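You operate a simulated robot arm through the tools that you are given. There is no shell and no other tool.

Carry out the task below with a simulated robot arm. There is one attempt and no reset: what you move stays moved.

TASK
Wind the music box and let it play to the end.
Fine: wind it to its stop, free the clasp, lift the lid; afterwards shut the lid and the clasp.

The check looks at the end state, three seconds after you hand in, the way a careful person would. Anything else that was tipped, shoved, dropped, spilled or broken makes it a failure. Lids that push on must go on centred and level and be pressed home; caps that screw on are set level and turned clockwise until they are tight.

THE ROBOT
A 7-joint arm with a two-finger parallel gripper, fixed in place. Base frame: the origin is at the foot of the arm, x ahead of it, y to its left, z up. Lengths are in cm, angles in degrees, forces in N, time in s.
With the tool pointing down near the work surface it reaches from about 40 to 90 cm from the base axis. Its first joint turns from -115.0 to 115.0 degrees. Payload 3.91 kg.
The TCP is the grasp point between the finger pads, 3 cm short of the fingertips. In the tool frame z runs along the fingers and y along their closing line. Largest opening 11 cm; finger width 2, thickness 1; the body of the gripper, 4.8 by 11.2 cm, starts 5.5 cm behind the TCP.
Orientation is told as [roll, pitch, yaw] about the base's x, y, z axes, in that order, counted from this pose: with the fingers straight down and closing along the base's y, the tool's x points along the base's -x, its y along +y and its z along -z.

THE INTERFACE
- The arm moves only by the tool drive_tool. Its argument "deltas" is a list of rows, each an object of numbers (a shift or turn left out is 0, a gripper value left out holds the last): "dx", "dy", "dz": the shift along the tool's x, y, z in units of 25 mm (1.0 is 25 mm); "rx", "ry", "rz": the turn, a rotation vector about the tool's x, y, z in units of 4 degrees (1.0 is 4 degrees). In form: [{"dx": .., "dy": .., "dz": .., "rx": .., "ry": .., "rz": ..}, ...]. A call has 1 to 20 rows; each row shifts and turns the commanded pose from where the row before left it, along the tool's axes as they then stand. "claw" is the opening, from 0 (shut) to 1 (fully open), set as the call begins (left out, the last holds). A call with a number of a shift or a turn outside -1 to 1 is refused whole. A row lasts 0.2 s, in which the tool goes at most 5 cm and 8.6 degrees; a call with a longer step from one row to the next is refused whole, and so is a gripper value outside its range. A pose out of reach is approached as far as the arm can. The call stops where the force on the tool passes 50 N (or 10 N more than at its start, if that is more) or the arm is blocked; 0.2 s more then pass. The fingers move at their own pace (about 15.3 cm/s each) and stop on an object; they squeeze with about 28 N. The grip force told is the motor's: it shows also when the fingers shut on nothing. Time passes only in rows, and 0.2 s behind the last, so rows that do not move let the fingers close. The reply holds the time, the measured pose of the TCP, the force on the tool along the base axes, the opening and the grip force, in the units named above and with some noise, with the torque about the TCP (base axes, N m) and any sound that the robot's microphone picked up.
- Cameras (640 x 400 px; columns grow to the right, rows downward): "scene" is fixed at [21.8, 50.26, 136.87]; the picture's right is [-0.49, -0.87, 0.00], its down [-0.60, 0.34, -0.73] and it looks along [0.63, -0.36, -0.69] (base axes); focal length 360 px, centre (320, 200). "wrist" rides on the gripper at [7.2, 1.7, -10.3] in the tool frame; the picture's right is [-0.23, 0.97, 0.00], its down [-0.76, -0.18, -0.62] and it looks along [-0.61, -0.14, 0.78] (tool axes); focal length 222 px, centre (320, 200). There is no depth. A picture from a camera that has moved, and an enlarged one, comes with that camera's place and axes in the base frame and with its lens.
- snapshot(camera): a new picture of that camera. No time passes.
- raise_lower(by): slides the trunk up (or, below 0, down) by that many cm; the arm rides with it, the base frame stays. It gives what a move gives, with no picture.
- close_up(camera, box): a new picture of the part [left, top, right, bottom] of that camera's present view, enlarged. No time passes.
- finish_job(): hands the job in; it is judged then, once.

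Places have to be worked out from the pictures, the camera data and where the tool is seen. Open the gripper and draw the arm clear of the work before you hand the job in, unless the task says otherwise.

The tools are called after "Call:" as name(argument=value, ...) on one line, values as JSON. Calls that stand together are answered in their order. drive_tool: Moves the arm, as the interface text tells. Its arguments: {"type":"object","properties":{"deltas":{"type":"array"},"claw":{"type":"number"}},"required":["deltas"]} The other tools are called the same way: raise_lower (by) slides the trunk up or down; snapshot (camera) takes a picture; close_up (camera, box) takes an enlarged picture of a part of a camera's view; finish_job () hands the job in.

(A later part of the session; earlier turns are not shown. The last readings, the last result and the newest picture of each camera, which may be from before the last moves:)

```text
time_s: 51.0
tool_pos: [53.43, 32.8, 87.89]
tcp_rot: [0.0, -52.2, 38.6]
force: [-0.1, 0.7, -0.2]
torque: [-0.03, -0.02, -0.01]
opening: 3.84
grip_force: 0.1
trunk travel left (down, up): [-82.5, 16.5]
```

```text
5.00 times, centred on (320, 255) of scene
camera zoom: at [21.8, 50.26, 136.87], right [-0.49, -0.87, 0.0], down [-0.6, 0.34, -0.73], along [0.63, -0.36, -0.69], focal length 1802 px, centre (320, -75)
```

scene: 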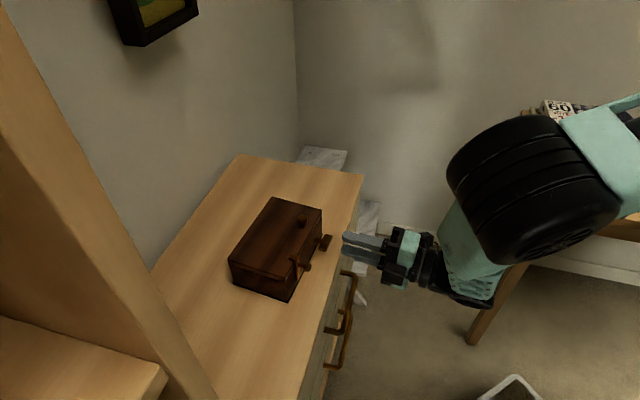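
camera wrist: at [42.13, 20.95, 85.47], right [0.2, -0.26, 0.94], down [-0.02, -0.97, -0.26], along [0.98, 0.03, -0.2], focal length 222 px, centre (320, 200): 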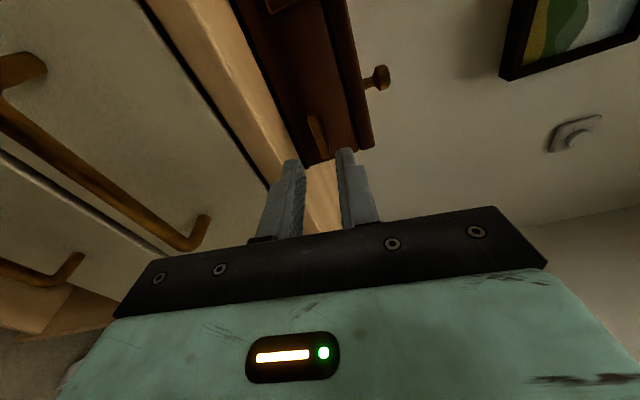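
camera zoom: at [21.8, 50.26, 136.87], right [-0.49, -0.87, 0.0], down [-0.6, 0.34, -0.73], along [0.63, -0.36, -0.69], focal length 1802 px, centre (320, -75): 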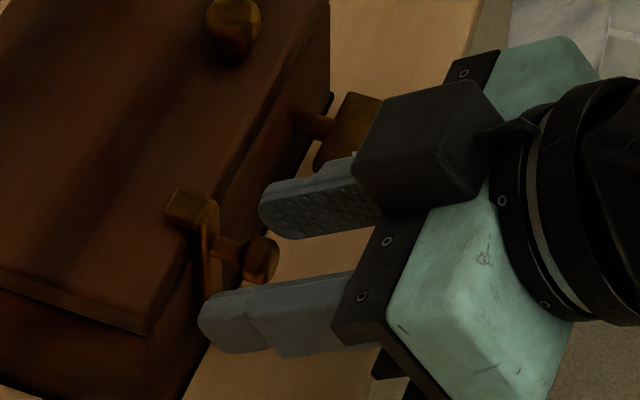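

The knob head lies between the fingertips, a bit toward the left finger. I nudge 1.5 mm that way and close gently on it.

Call:
drive_tool(deltas=[{"dy": -0.06}, {}])

Call:
drive_tool(deltas=[{}, {}, {}], claw=0)

Call:
close_up(camera="wrist", box=[220, 80, 420, 220])

Call:
close_up(camera="scene", box=[270, 215, 370, 295])

```text
time_s: 51.6
tool_pos: [53.49, 32.68, 88.06]
tcp_rot: [0.0, -52.1, 38.7]
force: [0.2, 0.3, 0.5]
torque: [-0.02, -0.01, 0.03]
opening: 3.82
grip_force: 0.0
trunk travel left (down, up): [-82.5, 16.5]
```

```text
time_s: 52.4
tool_pos: [53.5, 32.69, 88.03]
tcp_rot: [0.0, -52.0, 38.7]
force: [1.6, -2.3, 1.2]
torque: [-0.04, -0.01, -0.07]
opening: 1.49
grip_force: 28.1
trunk travel left (down, up): [-82.5, 16.5]
```

```text
2.86 times, centred on (320, 150) of wrist
camera zoom: at [42.52, 26.12, 88.59], right [-0.5, 0.85, 0.18], down [0.09, -0.15, 0.98], along [0.86, 0.51, 0.0], focal length 635 px, centre (320, 343)
```

zoom: 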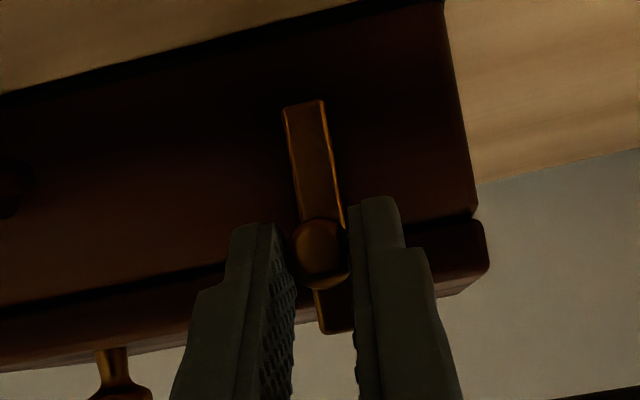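

```text
5.00 times, centred on (320, 255) of scene
camera zoom: at [21.8, 50.26, 136.87], right [-0.49, -0.87, 0.0], down [-0.6, 0.34, -0.73], along [0.63, -0.36, -0.69], focal length 1802 px, centre (320, -75)
```

zoom: 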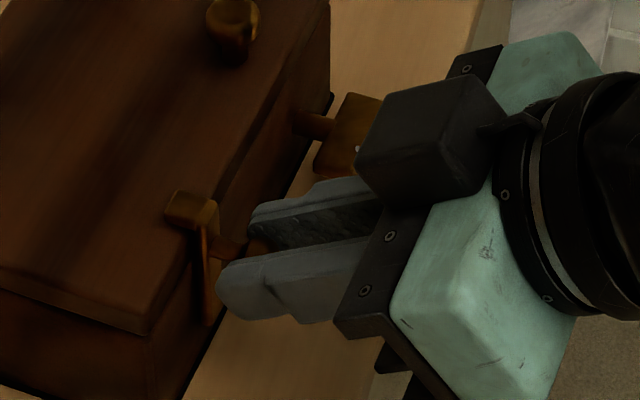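

The knob is held (opening 1.49 cm). I pull a few millimetres outward and slightly down to test how the clasp wants to move.

Call:
drive_tool(deltas=[{"dx": 0.112, "dz": -0.065}, {}])

```text
time_s: 53.0
tool_pos: [53.37, 32.62, 87.9]
tcp_rot: [-0.1, -52.3, 38.6]
force: [12.1, 7.4, 3.4]
torque: [0.54, -0.68, -0.01]
opening: 1.5
grip_force: 27.4
trunk travel left (down, up): [-82.5, 16.5]
```

The load and torque (~0.8 N·m about the front's lateral axis) fit a clasp hinged at its bottom that wants to rotate outward with the gripper. I let the tool rotate along with it a few degrees and re-read the forces.

Call:
drive_tool(deltas=[{"ry": -0.8}, {}])

Call:
close_up(camera="wrist", box=[220, 80, 420, 220])

Call:
close_up(camera="scene", box=[270, 215, 370, 295])

```text
time_s: 53.6
tool_pos: [53.13, 32.36, 87.8]
tcp_rot: [0.0, -55.2, 38.7]
force: [2.1, 4.7, -1.3]
torque: [0.12, -0.09, 0.05]
opening: 1.49
grip_force: 28.6
trunk travel left (down, up): [-82.5, 16.5]
```

```text
2.86 times, centred on (320, 150) of wrist
camera zoom: at [42.24, 25.82, 87.7], right [-0.51, 0.84, 0.19], down [0.05, -0.19, 0.98], along [0.86, 0.51, 0.05], focal length 635 px, centre (320, 343)
```

zoom: 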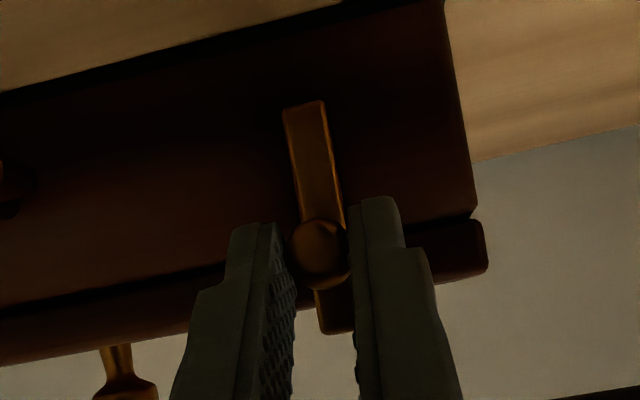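

```text
5.00 times, centred on (320, 255) of scene
camera zoom: at [21.8, 50.26, 136.87], right [-0.49, -0.87, 0.0], down [-0.6, 0.34, -0.73], along [0.63, -0.36, -0.69], focal length 1802 px, centre (320, -75)
```

zoom: 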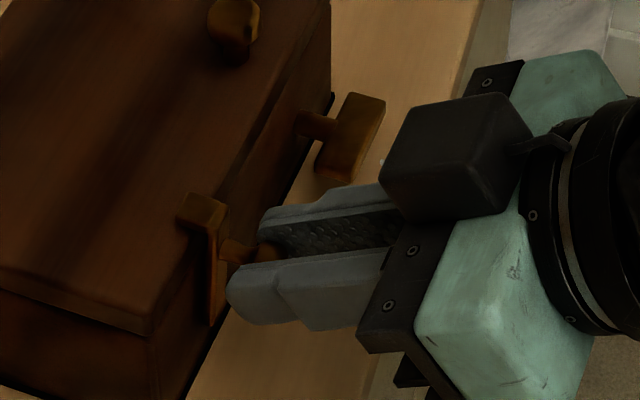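

That confirms it: forces dropped and the clasp's top moved outward while its lower end stayed. I follow the arc about the lower hinge in 4° steps.

Call:
drive_tool(deltas=[{"dx": 0.163, "dz": -0.064, "ry": -1}, {"dx": 0.163, "dz": -0.064, "ry": -1}, {"dx": 0.163, "dz": -0.064, "ry": -1}, {}])

```text
time_s: 54.6
tool_pos: [52.48, 31.8, 86.95]
tcp_rot: [0.0, -67.3, 38.7]
force: [-2.1, -3.2, 0.0]
torque: [-0.31, 0.38, -0.11]
opening: 1.5
grip_force: 27.3
trunk travel left (down, up): [-82.5, 16.5]
```

Forces stay small; the sign shows I rotate slightly more than the clasp does, so I use a bit more translation per degree and carry on.

Call:
drive_tool(deltas=[{"dx": 0.2, "dz": -0.09, "ry": -0.8}, {"dx": 0.2, "dz": -0.08, "ry": -0.9}, {"dx": 0.19, "dz": -0.08, "ry": -0.9}, {}])

Call:
close_up(camera="scene", box=[270, 215, 370, 295])

```text
time_s: 55.6
tool_pos: [51.72, 31.23, 85.8]
tcp_rot: [-0.1, -77.8, 38.7]
force: [9.0, 1.6, -0.1]
torque: [-0.07, 0.09, -0.08]
opening: 1.48
grip_force: 28.2
trunk travel left (down, up): [-82.5, 16.5]
```

```text
5.00 times, centred on (320, 255) of scene
camera zoom: at [21.8, 50.26, 136.87], right [-0.49, -0.87, 0.0], down [-0.6, 0.34, -0.73], along [0.63, -0.36, -0.69], focal length 1802 px, centre (320, -75)
```

zoom: 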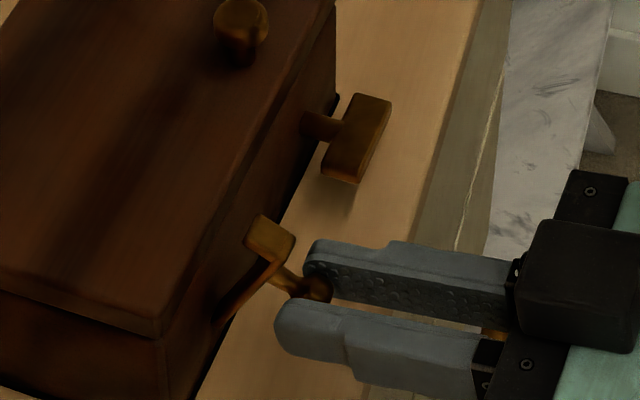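

The clasp's lip now clears the lid edge (~30° open). The box looks to have crept ~3 mm, so I stop pulling and simply open the fingers to see whether the clasp stays open.

Call:
drive_tool(deltas=[{}, {}, {}], claw=0.3)

Call:
close_up(camera="scene", box=[270, 215, 370, 295])

Call:
close_up(camera="wrist", box=[220, 50, 420, 220])

```text
time_s: 56.4
tool_pos: [51.6, 31.11, 85.77]
tcp_rot: [0.1, -77.7, 38.8]
force: [-0.1, 0.3, -0.3]
torque: [-0.01, 0.02, -0.02]
opening: 3.32
grip_force: 0.1
trunk travel left (down, up): [-82.5, 16.5]
```

```text
5.00 times, centred on (320, 255) of scene
camera zoom: at [21.8, 50.26, 136.87], right [-0.49, -0.87, 0.0], down [-0.6, 0.34, -0.73], along [0.63, -0.36, -0.69], focal length 1802 px, centre (320, -75)
```

zoom: 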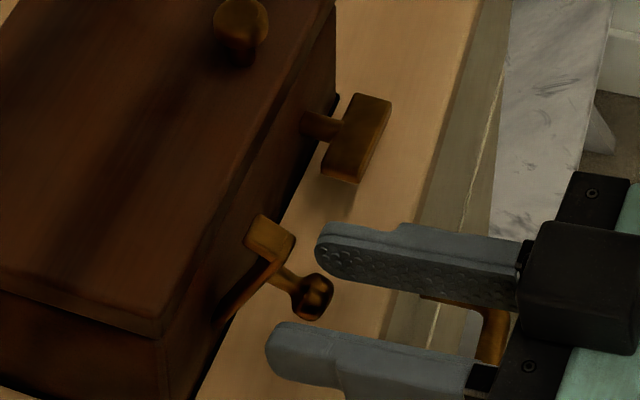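

```text
2.35 times, centred on (320, 135) of wrist
camera zoom: at [41.41, 25.16, 80.96], right [-0.57, 0.79, 0.22], down [-0.24, -0.42, 0.88], along [0.79, 0.45, 0.43], focal length 523 px, centre (320, 353)
```

zoom: 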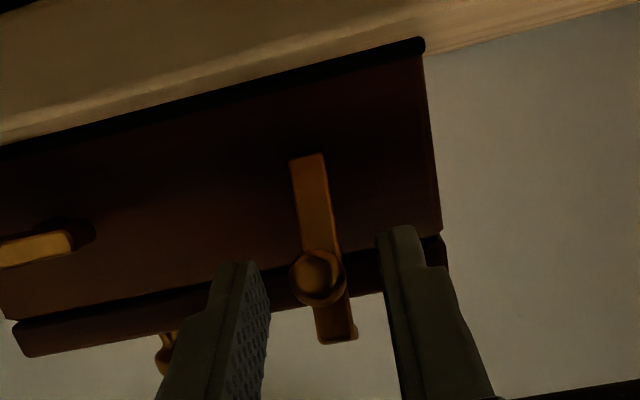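

The clasp stays open by itself at ~30°, lip clear of the lid. I back straight out from the knob, rise, and tilt back to 52° to view the lid knob.

Call:
drive_tool(deltas=[{"dz": -0.8}, {"dz": -0.8}, {"dz": -0.8}, {"dx": -0.9}, {"dx": -0.9}, {"dx": -0.9}, {"ry": 1}, {"ry": 1}, {"ry": 1}, {"ry": 1}, {"ry": 1}, {"ry": 1}, {"ry": 0.45}, {}])

Call:
snapshot(camera="wrist")

Call:
close_up(camera="scene", box=[220, 185, 370, 305])

```text
time_s: 59.4
tool_pos: [48.18, 28.25, 93.81]
tcp_rot: [0.1, -51.9, 38.7]
force: [0.3, -1.1, -0.2]
torque: [-0.05, 0.0, -0.01]
opening: 3.29
grip_force: 0.0
trunk travel left (down, up): [-82.5, 16.5]
```

```text
taken
camera wrist: at [37.17, 21.71, 94.45], right [-0.5, 0.85, 0.18], down [0.1, -0.15, 0.98], along [0.86, 0.51, -0.01], focal length 222 px, centre (320, 200)
```

wrist: 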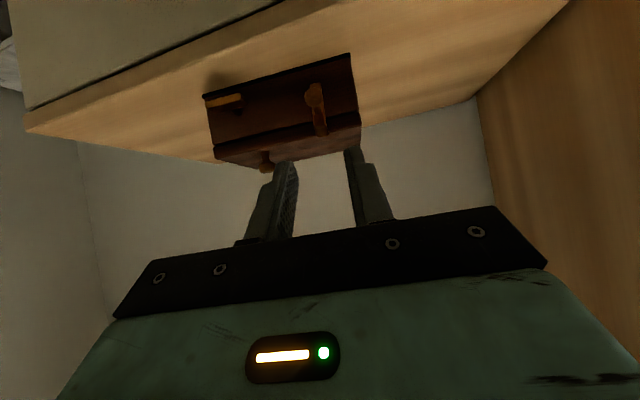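

```text
3.33 times, centred on (295, 245) of scene
camera zoom: at [21.8, 50.26, 136.87], right [-0.49, -0.87, 0.0], down [-0.6, 0.34, -0.73], along [0.63, -0.36, -0.69], focal length 1201 px, centre (403, 50)
```

zoom: 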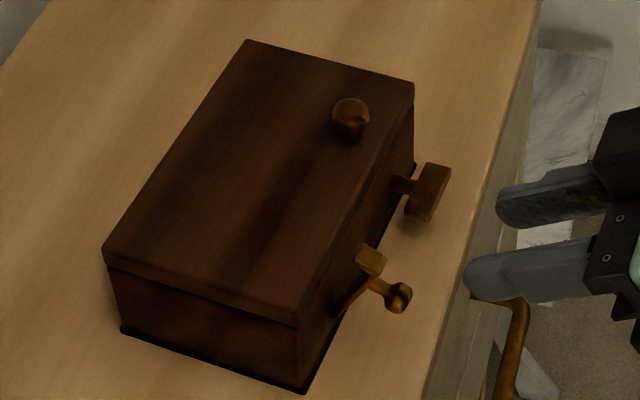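

The box turned by about 1–1.5° (near end ~4 mm outward) but is otherwise in place. I adjust the tool yaw by +1.5° and move to ~6.5 cm short of the lid knob (≈(62.1, 30.5, 89.3)).

Call:
drive_tool(deltas=[{"rx": -0.296, "rz": -0.231}, {"dx": -0.39, "dy": -0.725, "dz": 0.58}, {"dx": -0.39, "dy": -0.725, "dz": 0.58}, {"dx": -0.39, "dy": -0.725, "dz": 0.58}, {"dx": -0.39, "dy": -0.725, "dz": 0.58}, {}], claw=0.38)

Call:
close_up(camera="wrist", box=[200, 40, 440, 220])

Call:
close_up(camera="scene", box=[240, 165, 390, 285])

```text
time_s: 60.8
tool_pos: [58.18, 27.22, 93.21]
tcp_rot: [0.0, -51.8, 40.3]
force: [-0.5, -0.2, 0.3]
torque: [0.01, -0.03, -0.01]
opening: 4.18
grip_force: 0.1
trunk travel left (down, up): [-82.5, 16.5]
```

```text
2.22 times, centred on (320, 130) of wrist
camera zoom: at [47.41, 20.41, 93.9], right [-0.52, 0.83, 0.18], down [0.1, -0.15, 0.98], along [0.85, 0.53, 0.0], focal length 494 px, centre (320, 356)
```

zoom: 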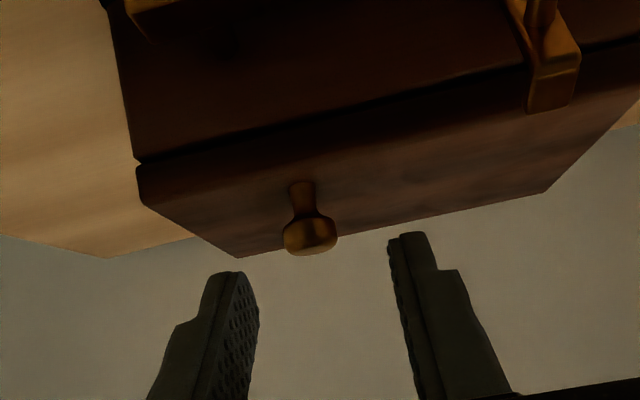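

```text
3.33 times, centred on (315, 225) of scene
camera zoom: at [21.8, 50.26, 136.87], right [-0.49, -0.87, 0.0], down [-0.6, 0.34, -0.73], along [0.63, -0.36, -0.69], focal length 1201 px, centre (337, 117)
```

zoom: 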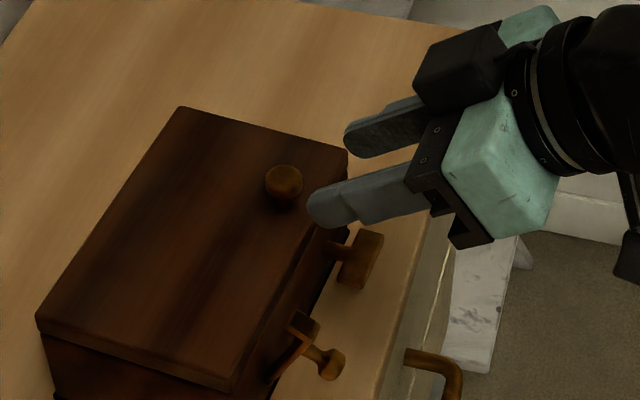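

Re-triangulated lid-knob head centre: (62.5, 30.35, 89.3), which is 6.6 cm ahead and 0.37 cm to the tool's -y. I correct sideways and advance so the fingertips straddle the head without touching the lid.

Call:
drive_tool(deltas=[{"dx": -0.12, "dy": -0.148}, {"dz": 0.43}, {"dz": 0.43}, {"dz": 0.43}, {"dz": 0.43}, {}])

Call:
close_up(camera="wrist", box=[200, 40, 440, 220])

Call:
close_up(camera="scene", box=[260, 185, 360, 265])

```text
time_s: 62.2
tool_pos: [61.07, 29.28, 90.73]
tcp_rot: [0.0, -51.9, 40.0]
force: [0.8, -1.0, 0.8]
torque: [0.01, 0.0, -0.01]
opening: 4.17
grip_force: 0.0
trunk travel left (down, up): [-82.5, 16.5]
```

```text
2.22 times, centred on (320, 130) of wrist
camera zoom: at [50.33, 22.48, 91.4], right [-0.52, 0.83, 0.18], down [0.1, -0.15, 0.98], along [0.85, 0.53, 0.0], focal length 494 px, centre (320, 356)
```

zoom: 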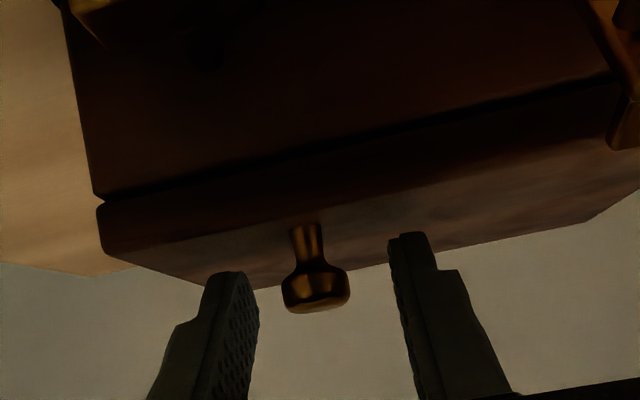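

```text
5.00 times, centred on (310, 225) of scene
camera zoom: at [21.8, 50.26, 136.87], right [-0.49, -0.87, 0.0], down [-0.6, 0.34, -0.73], along [0.63, -0.36, -0.69], focal length 1802 px, centre (370, 75)
```

zoom: 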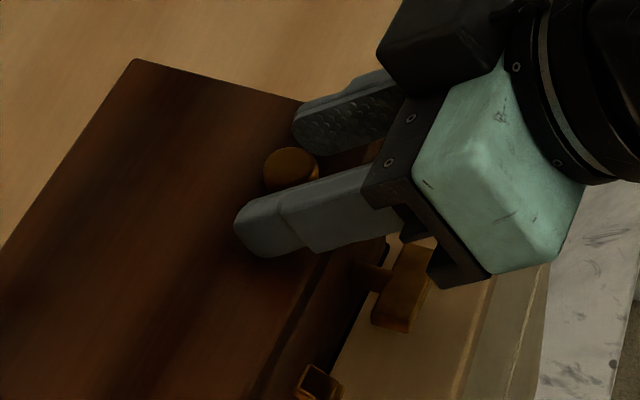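

The knob head sits between the fingertips. I nudge slightly to centre and close on it.

Call:
drive_tool(deltas=[{"dy": -0.05}, {}])

Call:
drive_tool(deltas=[{}, {}, {}], claw=0)

Call:
close_up(camera="scene", box=[240, 185, 390, 305])

```text
time_s: 62.8
tool_pos: [61.19, 29.27, 90.76]
tcp_rot: [0.1, -51.9, 40.3]
force: [0.7, 0.2, -0.2]
torque: [0.0, 0.0, -0.01]
opening: 4.18
grip_force: 0.1
trunk travel left (down, up): [-82.5, 16.5]
```

```text
time_s: 63.6
tool_pos: [61.28, 29.3, 90.71]
tcp_rot: [0.1, -52.0, 40.2]
force: [-0.4, 1.0, -0.4]
torque: [0.02, -0.02, -0.01]
opening: 1.9
grip_force: 28.2
trunk travel left (down, up): [-82.5, 16.5]
```

```text
3.33 times, centred on (315, 245) of scene
camera zoom: at [21.8, 50.26, 136.87], right [-0.49, -0.87, 0.0], down [-0.6, 0.34, -0.73], along [0.63, -0.36, -0.69], focal length 1201 px, centre (337, 50)
```

zoom: 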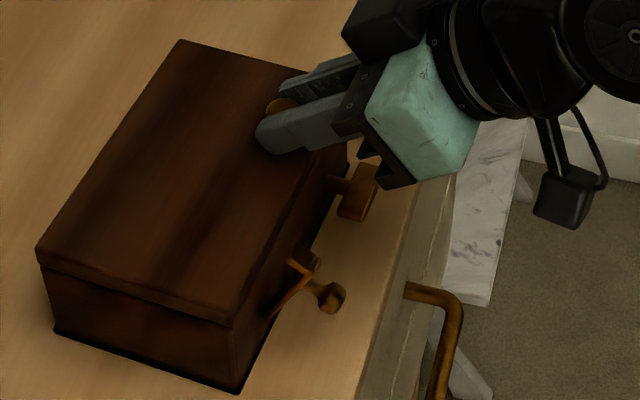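

The knob is held (1.9 cm). I start lifting along the arc about the rear hinge (≈9 cm behind the knob, z≈86), rotating the tool with the lid, in small steps.

Call:
drive_tool(deltas=[{"dx": -0.16, "dz": -0.042, "ry": 0.5}, {"dx": -0.16, "dz": -0.042, "ry": 0.5}, {}])

Call:
close_up(camera="scene", box=[240, 185, 390, 305])

```text
time_s: 64.4
tool_pos: [61.51, 29.5, 91.4]
tcp_rot: [0.0, -48.0, 40.2]
force: [4.8, 2.4, 0.0]
torque: [0.0, -0.01, -0.04]
opening: 1.91
grip_force: 27.8
trunk travel left (down, up): [-82.5, 16.5]
```

```text
3.33 times, centred on (315, 245) of scene
camera zoom: at [21.8, 50.26, 136.87], right [-0.49, -0.87, 0.0], down [-0.6, 0.34, -0.73], along [0.63, -0.36, -0.69], focal length 1201 px, centre (337, 50)
```

zoom: 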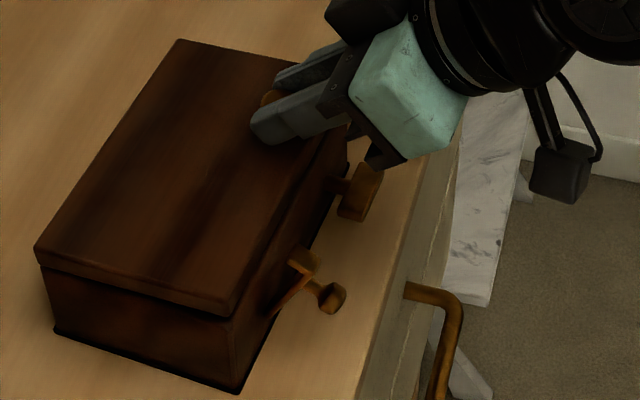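

The lid is lifting (~4°) with a ~5 N inward pull, so I bias the arc slightly inward and continue.

Call:
drive_tool(deltas=[{"dx": -0.18, "dz": -0.015, "ry": 0.5}, {"dx": -0.165, "dz": -0.035, "ry": 0.5}, {"dx": -0.165, "dz": -0.035, "ry": 0.5}, {}])

```text
time_s: 65.4
tool_pos: [61.96, 29.86, 92.58]
tcp_rot: [0.0, -41.9, 40.1]
force: [-5.7, -10.3, 7.7]
torque: [-0.05, -0.01, -0.04]
opening: 1.93
grip_force: 28.5
trunk travel left (down, up): [-82.5, 16.5]
```

Now the lid pushes the tool outward/up (~13 N): I over-corrected. I back off ~1 mm along the tool axis and check the force.

Call:
drive_tool(deltas=[{"dz": -0.035}, {}])

```text
time_s: 66.0
tool_pos: [61.96, 29.81, 92.59]
tcp_rot: [0.1, -41.9, 40.2]
force: [-0.6, -4.4, -0.1]
torque: [-0.38, 0.36, -0.04]
opening: 1.91
grip_force: 28.1
trunk travel left (down, up): [-82.5, 16.5]
```

Forces are small again. I continue along the arc with slightly more rotation per step.

Call:
drive_tool(deltas=[{"dx": -0.155, "dz": -0.042, "ry": 0.5}, {"dx": -0.155, "dz": -0.042, "ry": 0.5}, {"dx": -0.155, "dz": -0.042, "ry": 0.5}, {"dx": -0.155, "dz": -0.042, "ry": 0.5}, {}])

Call:
close_up(camera="scene", box=[220, 165, 400, 305])

```text
time_s: 67.2
tool_pos: [62.75, 30.49, 93.84]
tcp_rot: [-0.1, -33.9, 40.2]
force: [3.5, 2.6, 0.3]
torque: [-0.1, 0.14, -0.01]
opening: 1.91
grip_force: 27.9
trunk travel left (down, up): [-82.5, 16.5]
```

```text
2.86 times, centred on (310, 235) of scene
camera zoom: at [21.8, 50.26, 136.87], right [-0.49, -0.87, 0.0], down [-0.6, 0.34, -0.73], along [0.63, -0.36, -0.69], focal length 1030 px, centre (349, 100)
```

zoom: 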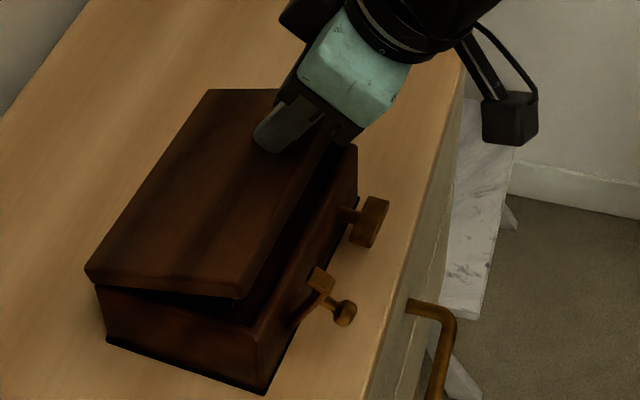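

The lid is ~18° open, box still in place, forces low. Continuing.

Call:
drive_tool(deltas=[{"dx": -0.157, "dz": -0.038, "ry": 0.5}, {"dx": -0.157, "dz": -0.038, "ry": 0.5}, {"dx": -0.157, "dz": -0.038, "ry": 0.5}, {"dx": -0.157, "dz": -0.038, "ry": 0.5}, {"dx": -0.157, "dz": -0.038, "ry": 0.5}, {}])

```text
time_s: 68.6
tool_pos: [63.87, 31.48, 95.34]
tcp_rot: [0.0, -23.9, 40.1]
force: [3.6, 2.0, -1.1]
torque: [0.17, -0.21, 0.03]
opening: 1.92
grip_force: 28.2
trunk travel left (down, up): [-82.5, 16.5]
```

28° open with small forces. Continuing the arc.

Call:
drive_tool(deltas=[{"dx": -0.162, "dz": -0.037, "ry": 0.5}, {"dx": -0.162, "dz": -0.037, "ry": 0.5}, {"dx": -0.162, "dz": -0.037, "ry": 0.5}, {"dx": -0.162, "dz": -0.037, "ry": 0.5}, {"dx": -0.162, "dz": -0.037, "ry": 0.5}, {}])

Call:
close_up(camera="scene", box=[220, 165, 400, 305])

```text
time_s: 70.0
tool_pos: [65.11, 32.54, 96.56]
tcp_rot: [0.0, -14.0, 40.3]
force: [2.7, -0.2, 5.9]
torque: [0.37, -0.51, 0.0]
opening: 1.92
grip_force: 28.0
trunk travel left (down, up): [-82.5, 16.5]
```

```text
2.86 times, centred on (310, 235) of scene
camera zoom: at [21.8, 50.26, 136.87], right [-0.49, -0.87, 0.0], down [-0.6, 0.34, -0.73], along [0.63, -0.36, -0.69], focal length 1030 px, centre (349, 100)
```

zoom: 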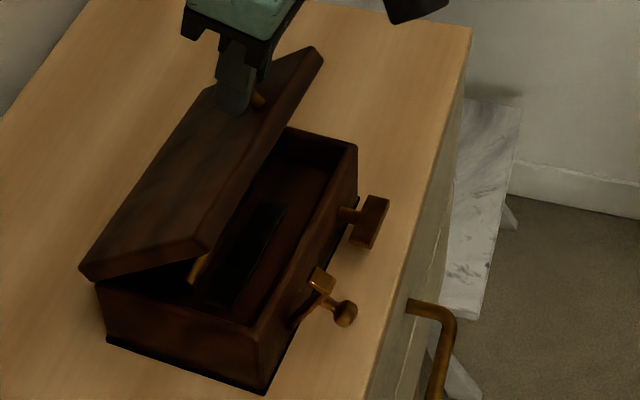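

38° open; I see the mechanism inside but no sound is reported yet. I keep opening, with a bit more translation per degree.

Call:
drive_tool(deltas=[{"dx": -0.175, "dz": -0.055, "ry": 0.4}, {"dx": -0.17, "dz": -0.042, "ry": 0.45}, {"dx": -0.17, "dz": -0.042, "ry": 0.5}, {"dx": -0.17, "dz": -0.042, "ry": 0.5}, {"dx": -0.165, "dz": -0.042, "ry": 0.5}, {}])

```text
time_s: 71.4
tool_pos: [66.67, 33.75, 97.39]
tcp_rot: [0.0, -4.2, 40.1]
force: [-6.1, -4.9, 0.3]
torque: [-0.64, 0.75, -0.03]
opening: 1.92
grip_force: 27.9
trunk travel left (down, up): [-82.5, 16.5]
```

Now the lid has turned more than the tool (torque ~1 N·m), so I rotate the tool 3° without translating to relax it.

Call:
drive_tool(deltas=[{"ry": 0.4}, {"ry": 0.35}, {}])

```text
time_s: 72.2
tool_pos: [66.9, 33.76, 97.44]
tcp_rot: [-0.1, -1.7, 40.0]
force: [6.9, 1.3, -0.3]
torque: [0.32, -0.54, -0.01]
opening: 1.92
grip_force: 28.4
trunk travel left (down, up): [-82.5, 16.5]
```

About balanced again at ~50°. I continue opening toward ~65°.

Call:
drive_tool(deltas=[{"dx": -0.16, "dz": -0.042, "ry": 0.35}, {"dx": -0.162, "dz": -0.042, "ry": 0.45}, {"dx": -0.162, "dz": -0.042, "ry": 0.5}, {"dx": -0.162, "dz": -0.042, "ry": 0.5}, {}])

Call:
snapshot(camera="scene")

```text
time_s: 73.4
tool_pos: [67.96, 34.79, 97.89]
tcp_rot: [0.0, 5.7, 40.0]
force: [5.6, -10.2, 1.8]
torque: [-0.34, -0.06, 0.1]
opening: 1.92
grip_force: 28.3
trunk travel left (down, up): [-82.5, 16.5]
```

```text
taken
```

scene: 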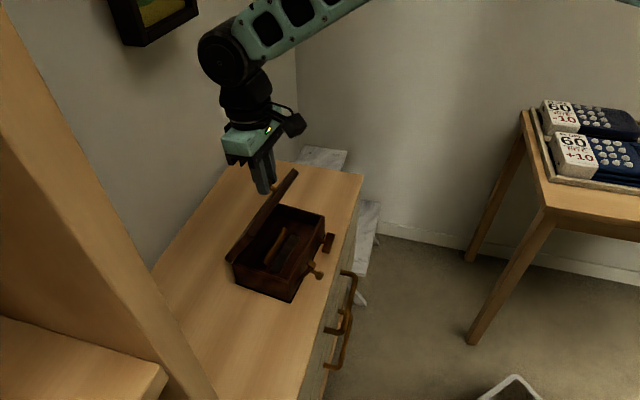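

There is an ~11 N sideways force (toward the box's right), meaning my yaw is about 1° too large. I shift 1.5 mm that way and yaw back ~1°.

Call:
drive_tool(deltas=[{"dy": -0.06, "rz": 0.25}, {}])

Call:
close_up(camera="scene", box=[210, 145, 370, 315])

```text
time_s: 74.0
tool_pos: [67.93, 34.67, 97.83]
tcp_rot: [-0.1, 5.7, 39.2]
force: [4.4, -7.5, -0.7]
torque: [-0.15, -0.01, 0.07]
opening: 1.88
grip_force: 28.1
trunk travel left (down, up): [-82.5, 16.5]
```

```text
2.35 times, centred on (290, 230) of scene
camera zoom: at [21.8, 50.26, 136.87], right [-0.49, -0.87, 0.0], down [-0.6, 0.34, -0.73], along [0.63, -0.36, -0.69], focal length 848 px, centre (391, 129)
```

zoom: 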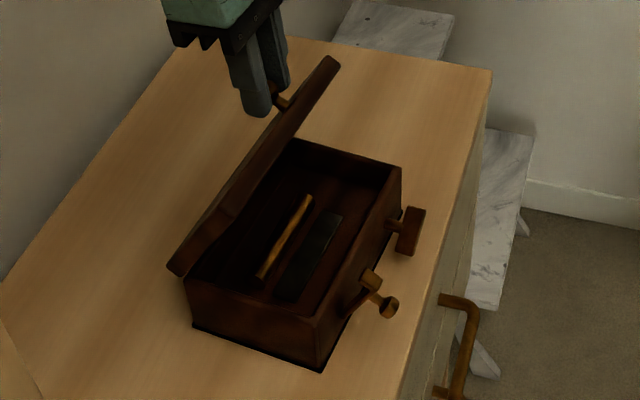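

Box base is unchanged. I trim sideways a bit more and keep opening while listening.

Call:
drive_tool(deltas=[{"dy": -0.06}, {"dx": -0.162, "dz": -0.042, "ry": 0.45}, {"dx": -0.162, "dz": -0.042, "ry": 0.5}, {"dx": -0.162, "dz": -0.042, "ry": 0.5}, {}])

```text
time_s: 75.2
tool_pos: [68.91, 35.48, 98.07]
tcp_rot: [0.0, 11.4, 39.2]
force: [-1.8, 4.1, -0.5]
torque: [0.18, 0.02, 0.0]
opening: 1.9
grip_force: 27.6
trunk travel left (down, up): [-82.5, 16.5]
```

Well balanced at ~64°. I continue opening.

Call:
drive_tool(deltas=[{"dx": -0.162, "dz": -0.042, "ry": 0.5}, {"dx": -0.162, "dz": -0.042, "ry": 0.5}, {"dx": -0.162, "dz": -0.042, "ry": 0.5}, {"dx": -0.162, "dz": -0.042, "ry": 0.5}, {"dx": -0.162, "dz": -0.042, "ry": 0.5}, {}])

Call:
close_up(camera="scene", box=[210, 145, 370, 315])

```text
time_s: 76.6
tool_pos: [67.31, 34.02, 98.91]
tcp_rot: [-0.1, 21.4, 39.0]
force: [8.6, -4.0, -2.9]
torque: [0.18, -0.68, 0.11]
opening: 1.89
grip_force: 28.3
out of reach, approached as far as the arm can: row 2, 3, 4, 5
trunk travel left (down, up): [-82.5, 16.5]
```

```text
2.35 times, centred on (290, 230) of scene
camera zoom: at [21.8, 50.26, 136.87], right [-0.49, -0.87, 0.0], down [-0.6, 0.34, -0.73], along [0.63, -0.36, -0.69], focal length 848 px, centre (391, 129)
```

zoom: 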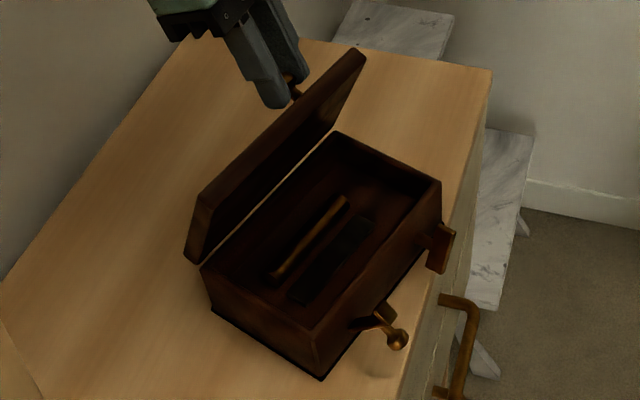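

The last step went out of the arm's reach: the tool drifted outward and dragged the box (it looks yawed by roughly 10° or more). I stop here and look carefully before doing anything else.

Call:
snapshot(camera="wrist")

Call:
snapshot(camera="scene")

Call:
close_up(camera="scene", box=[240, 155, 350, 305])

```text
taken
camera wrist: at [63.89, 33.44, 111.17], right [-0.45, 0.89, -0.09], down [0.84, 0.45, 0.3], along [0.31, 0.06, -0.95], focal length 222 px, centre (320, 200)
```

wrist: 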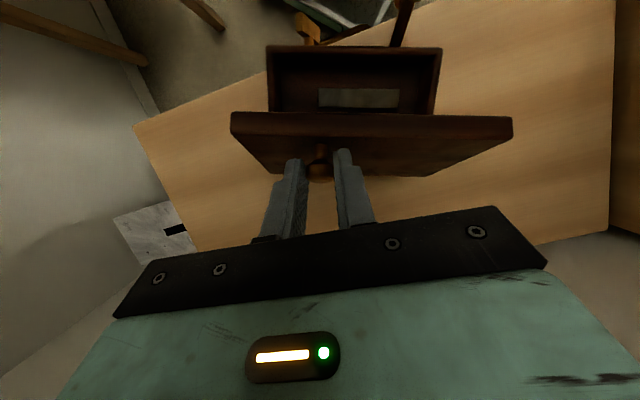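

```text
taken
```

scene: 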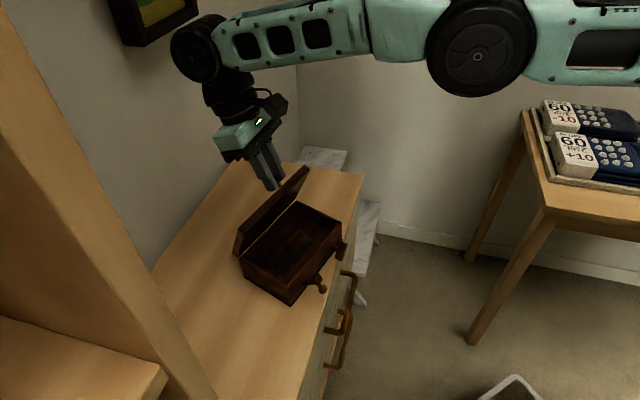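

```text
2.67 times, centred on (295, 230) of scene
camera zoom: at [21.8, 50.26, 136.87], right [-0.49, -0.87, 0.0], down [-0.6, 0.34, -0.73], along [0.63, -0.36, -0.69], focal length 961 px, centre (387, 120)
```

zoom: 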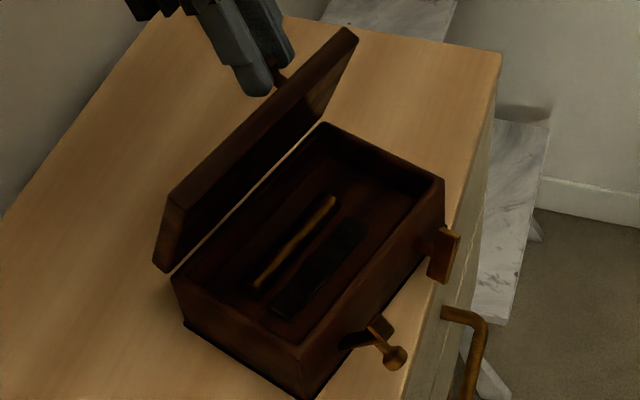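

The box has been swung to roughly yaw 27° but still stands on the dresser. I zoom on the key and clasp area to check their state and the margin to the dresser edge.

Call:
close_up(camera="scene", box=[300, 225, 370, 305])

Call:
close_up(camera="wrist", box=[220, 0, 520, 190])

```text
5.00 times, centred on (335, 265) of scene
camera zoom: at [21.8, 50.26, 136.87], right [-0.49, -0.87, 0.0], down [-0.6, 0.34, -0.73], along [0.63, -0.36, -0.69], focal length 1802 px, centre (245, -125)
```

zoom: 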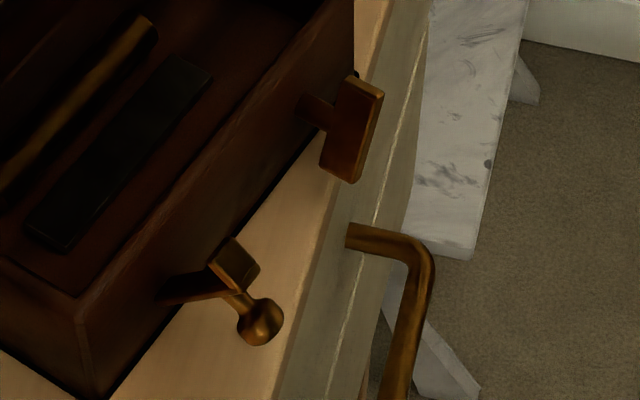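

```text
2.11 times, centred on (370, 95) of wrist
camera zoom: at [63.89, 33.44, 111.17], right [-0.45, 0.89, -0.09], down [0.84, 0.45, 0.3], along [0.31, 0.06, -0.95], focal length 468 px, centre (215, 421)
```

zoom: 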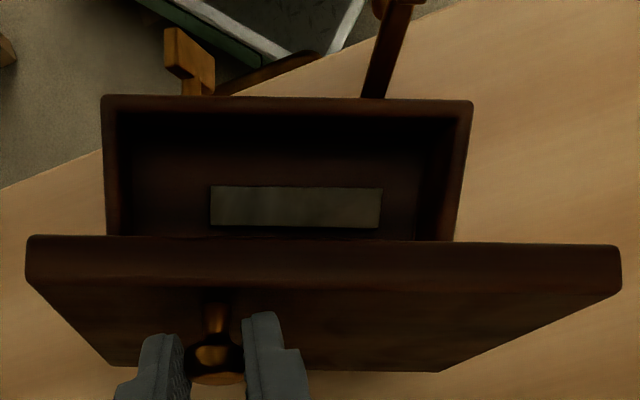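

The key bar now looks rotated compared with its wound position, so the mechanism may be running. I hold still for about a second and compare the key.

Call:
drive_tool(deltas=[{}, {}, {}, {}, {}])

Call:
close_up(camera="scene", box=[300, 225, 370, 305])

Call:
close_up(camera="wrist", box=[270, 0, 370, 60])

```text
time_s: 77.8
tool_pos: [67.3, 33.98, 98.96]
tcp_rot: [-0.1, 21.5, 39.1]
force: [5.8, -5.3, -0.6]
torque: [0.01, -0.39, 0.18]
opening: 1.88
grip_force: 28.0
trunk travel left (down, up): [-82.5, 16.5]
```

```text
5.00 times, centred on (335, 265) of scene
camera zoom: at [21.8, 50.26, 136.87], right [-0.49, -0.87, 0.0], down [-0.6, 0.34, -0.73], along [0.63, -0.36, -0.69], focal length 1802 px, centre (245, -125)
```

zoom: 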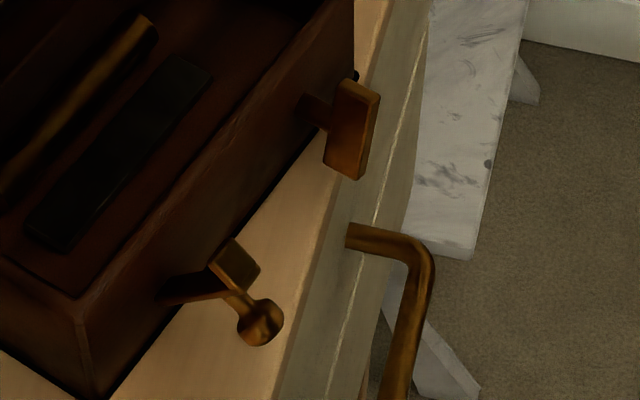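

```text
6.40 times, centred on (320, 30) of wrist
camera zoom: at [63.86, 33.45, 111.18], right [-0.45, 0.89, -0.08], down [0.84, 0.45, 0.3], along [0.31, 0.06, -0.95], focal length 1422 px, centre (320, 1288)
```

zoom: 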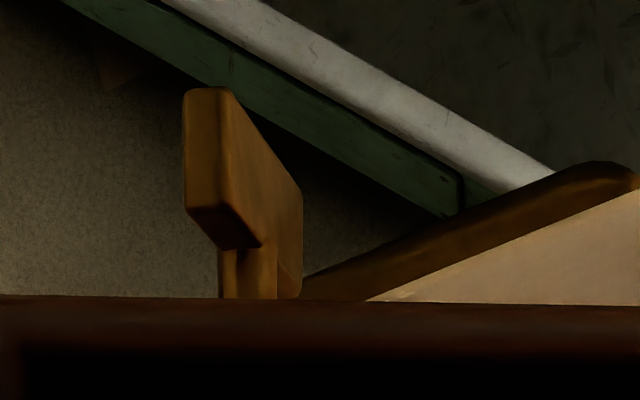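

The key is slowly unwinding (near vertical now), so the box is playing. I hold the lid open and simply wait, checking the key and listening.

Call:
drive_tool(deltas=[{}, {}, {}, {}, {}, {}, {}, {}, {}, {}, {}, {}, {}, {}, {}, {}, {}, {}, {}, {}])

Call:
close_up(camera="wrist", box=[270, 0, 370, 60])

Call:
close_up(camera="scene", box=[220, 155, 370, 305])

```text
time_s: 82.0
tool_pos: [67.35, 34.03, 98.92]
tcp_rot: [-0.1, 21.5, 39.1]
force: [3.5, -3.7, -4.8]
torque: [0.02, -0.23, 0.18]
opening: 1.88
grip_force: 27.8
trunk travel left (down, up): [-82.5, 16.5]
```

```text
6.40 times, centred on (320, 30) of wrist
camera zoom: at [63.86, 33.46, 111.16], right [-0.45, 0.89, -0.08], down [0.84, 0.45, 0.3], along [0.31, 0.06, -0.95], focal length 1422 px, centre (320, 1288)
```

zoom: 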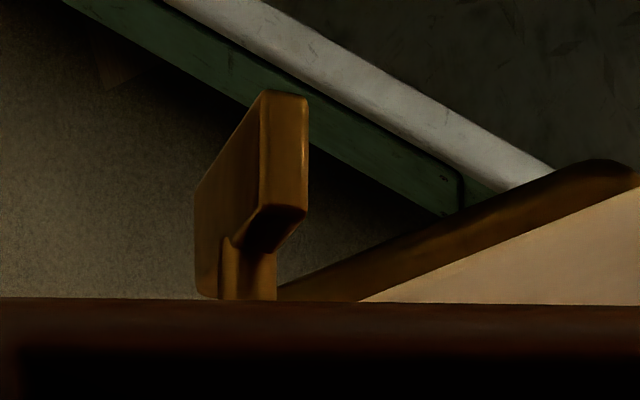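

```text
2.67 times, centred on (295, 230) of scene
camera zoom: at [21.8, 50.26, 136.87], right [-0.49, -0.87, 0.0], down [-0.6, 0.34, -0.73], along [0.63, -0.36, -0.69], focal length 961 px, centre (387, 120)
```

zoom: 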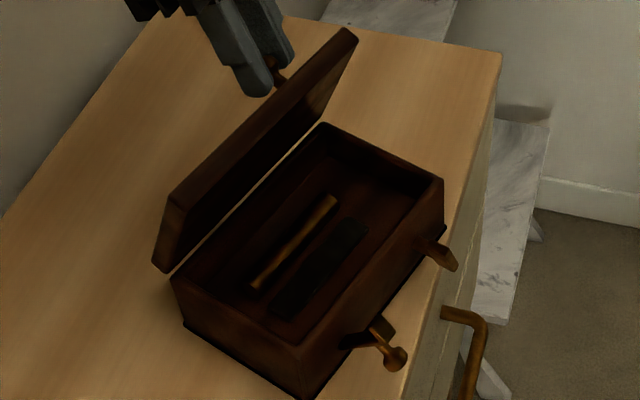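

The key keeps turning steadily and nothing else moves. I keep waiting.

Call:
drive_tool(deltas=[{}, {}, {}, {}, {}, {}, {}, {}, {}, {}, {}, {}, {}, {}, {}, {}, {}, {}, {}, {}])

Call:
close_up(camera="wrist", box=[270, 0, 370, 60])

Call:
close_up(camera="scene", box=[300, 225, 370, 305])

```text
time_s: 86.2
tool_pos: [67.42, 34.02, 98.82]
tcp_rot: [-0.1, 21.5, 39.1]
force: [3.6, -2.9, -6.7]
torque: [0.09, -0.26, 0.18]
opening: 1.89
grip_force: 27.9
trunk travel left (down, up): [-82.5, 16.5]
```

```text
6.40 times, centred on (320, 30) of wrist
camera zoom: at [63.86, 33.48, 111.16], right [-0.45, 0.89, -0.08], down [0.84, 0.45, 0.3], along [0.31, 0.06, -0.95], focal length 1422 px, centre (320, 1288)
```

zoom: 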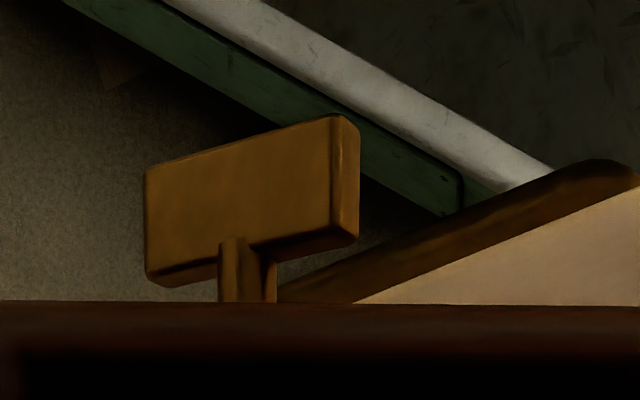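

```text
5.00 times, centred on (335, 265) of scene
camera zoom: at [21.8, 50.26, 136.87], right [-0.49, -0.87, 0.0], down [-0.6, 0.34, -0.73], along [0.63, -0.36, -0.69], focal length 1802 px, centre (245, -125)
```

zoom: 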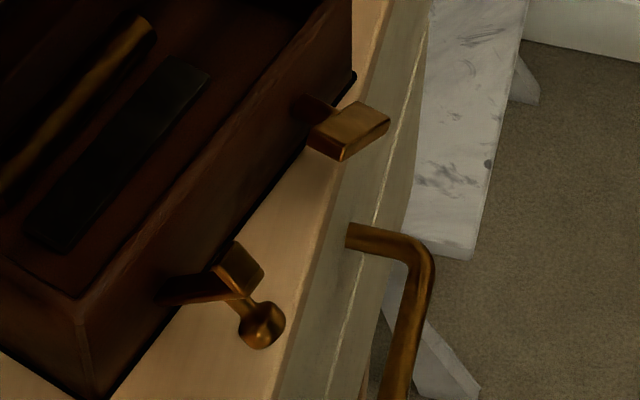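

The key is nearly back to horizontal. I continue waiting and watch for it to stop.

Call:
drive_tool(deltas=[{}, {}, {}, {}, {}, {}, {}, {}, {}, {}, {}, {}, {}, {}, {}, {}, {}, {}, {}, {}])

Call:
close_up(camera="wrist", box=[270, 0, 370, 60])

Call:
drive_tool(deltas=[{}, {}, {}, {}, {}, {}, {}, {}, {}, {}])

Call:
close_up(camera="wrist", box=[270, 0, 370, 60])

```text
time_s: 90.4
tool_pos: [67.25, 33.98, 98.89]
tcp_rot: [-0.2, 21.6, 39.0]
force: [4.0, -2.1, -7.1]
torque: [0.06, -0.31, 0.18]
opening: 1.88
grip_force: 27.4
trunk travel left (down, up): [-82.5, 16.5]
```

```text
6.40 times, centred on (320, 30) of wrist
camera zoom: at [63.87, 33.47, 111.16], right [-0.45, 0.89, -0.08], down [0.84, 0.45, 0.3], along [0.31, 0.06, -0.95], focal length 1422 px, centre (320, 1288)
```

zoom: 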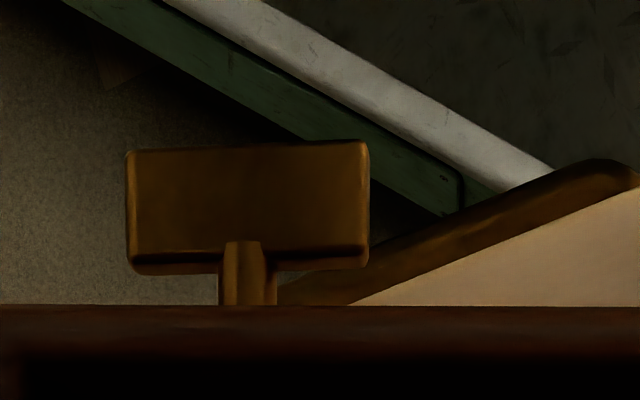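

```text
time_s: 92.6
tool_pos: [67.3, 34.08, 98.88]
tcp_rot: [-0.1, 21.4, 39.1]
force: [3.1, -2.7, -6.7]
torque: [0.08, -0.27, 0.17]
opening: 1.91
grip_force: 27.1
trunk travel left (down, up): [-82.5, 16.5]
```

```text
6.40 times, centred on (320, 30) of wrist
camera zoom: at [63.87, 33.47, 111.16], right [-0.45, 0.89, -0.08], down [0.84, 0.45, 0.3], along [0.31, 0.06, -0.95], focal length 1422 px, centre (320, 1288)
```

zoom: 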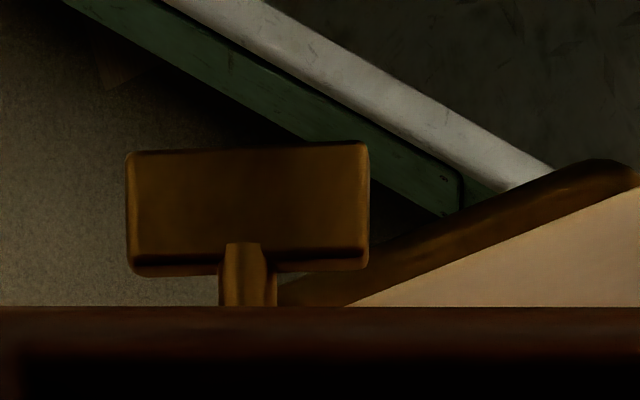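

The key has stopped at its horizontal rest position and no longer moves, so the tune has run out. I wait four more seconds to be sure.

Call:
drive_tool(deltas=[{}, {}, {}, {}, {}, {}, {}, {}, {}, {}, {}, {}, {}, {}, {}, {}, {}, {}, {}, {}])

Call:
close_up(camera="wrist", box=[220, 0, 520, 190])

Call:
close_up(camera="scene", box=[220, 155, 370, 305])

```text
time_s: 96.8
tool_pos: [67.35, 34.05, 98.93]
tcp_rot: [-0.1, 21.5, 39.2]
force: [4.2, -1.5, -7.4]
torque: [0.04, -0.27, 0.16]
opening: 1.87
grip_force: 28.2
trunk travel left (down, up): [-82.5, 16.5]
```

```text
2.11 times, centred on (370, 95) of wrist
camera zoom: at [63.87, 33.47, 111.16], right [-0.45, 0.89, -0.08], down [0.84, 0.45, 0.3], along [0.31, 0.06, -0.95], focal length 468 px, centre (215, 421)
```

zoom: 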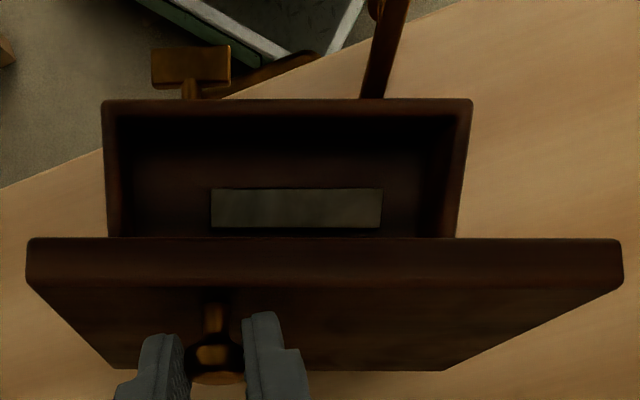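

```text
2.67 times, centred on (295, 230) of scene
camera zoom: at [21.8, 50.26, 136.87], right [-0.49, -0.87, 0.0], down [-0.6, 0.34, -0.73], along [0.63, -0.36, -0.69], focal length 961 px, centre (387, 120)
```

zoom: 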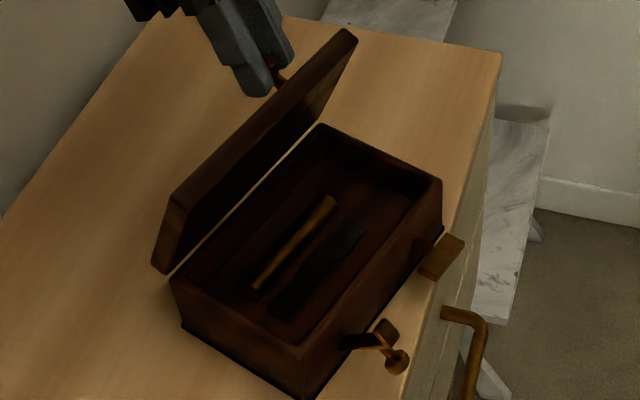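

The key and everything else are still. Before closing I check whether the box sits flat or its rear edge is being lifted by my grip (the lid pulls down on the tool with ~7 N).

Call:
close_up(camera="scene", box=[250, 215, 320, 315])

Call:
close_up(camera="scene", box=[225, 150, 320, 250])

```text
4.00 times, centred on (285, 265) of scene
camera zoom: at [21.8, 50.26, 136.87], right [-0.49, -0.87, 0.0], down [-0.6, 0.34, -0.73], along [0.63, -0.36, -0.69], focal length 1442 px, centre (460, -60)
```

zoom: 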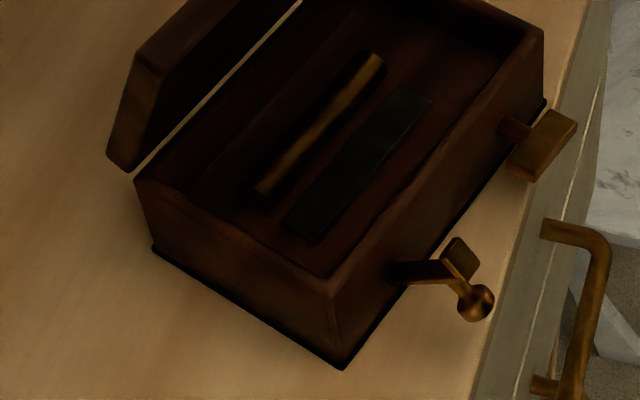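

```text
4.00 times, centred on (272, 200) of scene
camera zoom: at [21.8, 50.26, 136.87], right [-0.49, -0.87, 0.0], down [-0.6, 0.34, -0.73], along [0.63, -0.36, -0.69], focal length 1442 px, centre (510, 200)
```

zoom: 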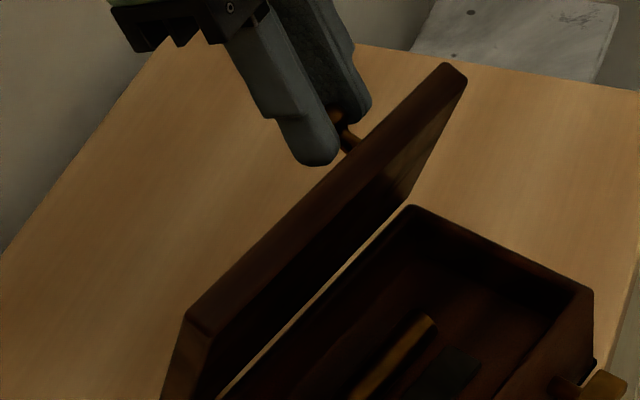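

The box base sits flat (yaw ≈26.6°, still fully on the dresser). I make a tiny 1° test rotation back to learn how the commanded pose relates to the actual one after the out-of-reach rows.

Call:
drive_tool(deltas=[{"ry": -0.25}, {}])

```text
time_s: 97.4
tool_pos: [67.22, 33.98, 98.79]
tcp_rot: [-0.2, 20.5, 39.2]
force: [0.2, -2.9, -7.9]
torque: [-0.07, 0.11, 0.32]
opening: 1.87
grip_force: 27.7
trunk travel left (down, up): [-82.5, 16.5]
```

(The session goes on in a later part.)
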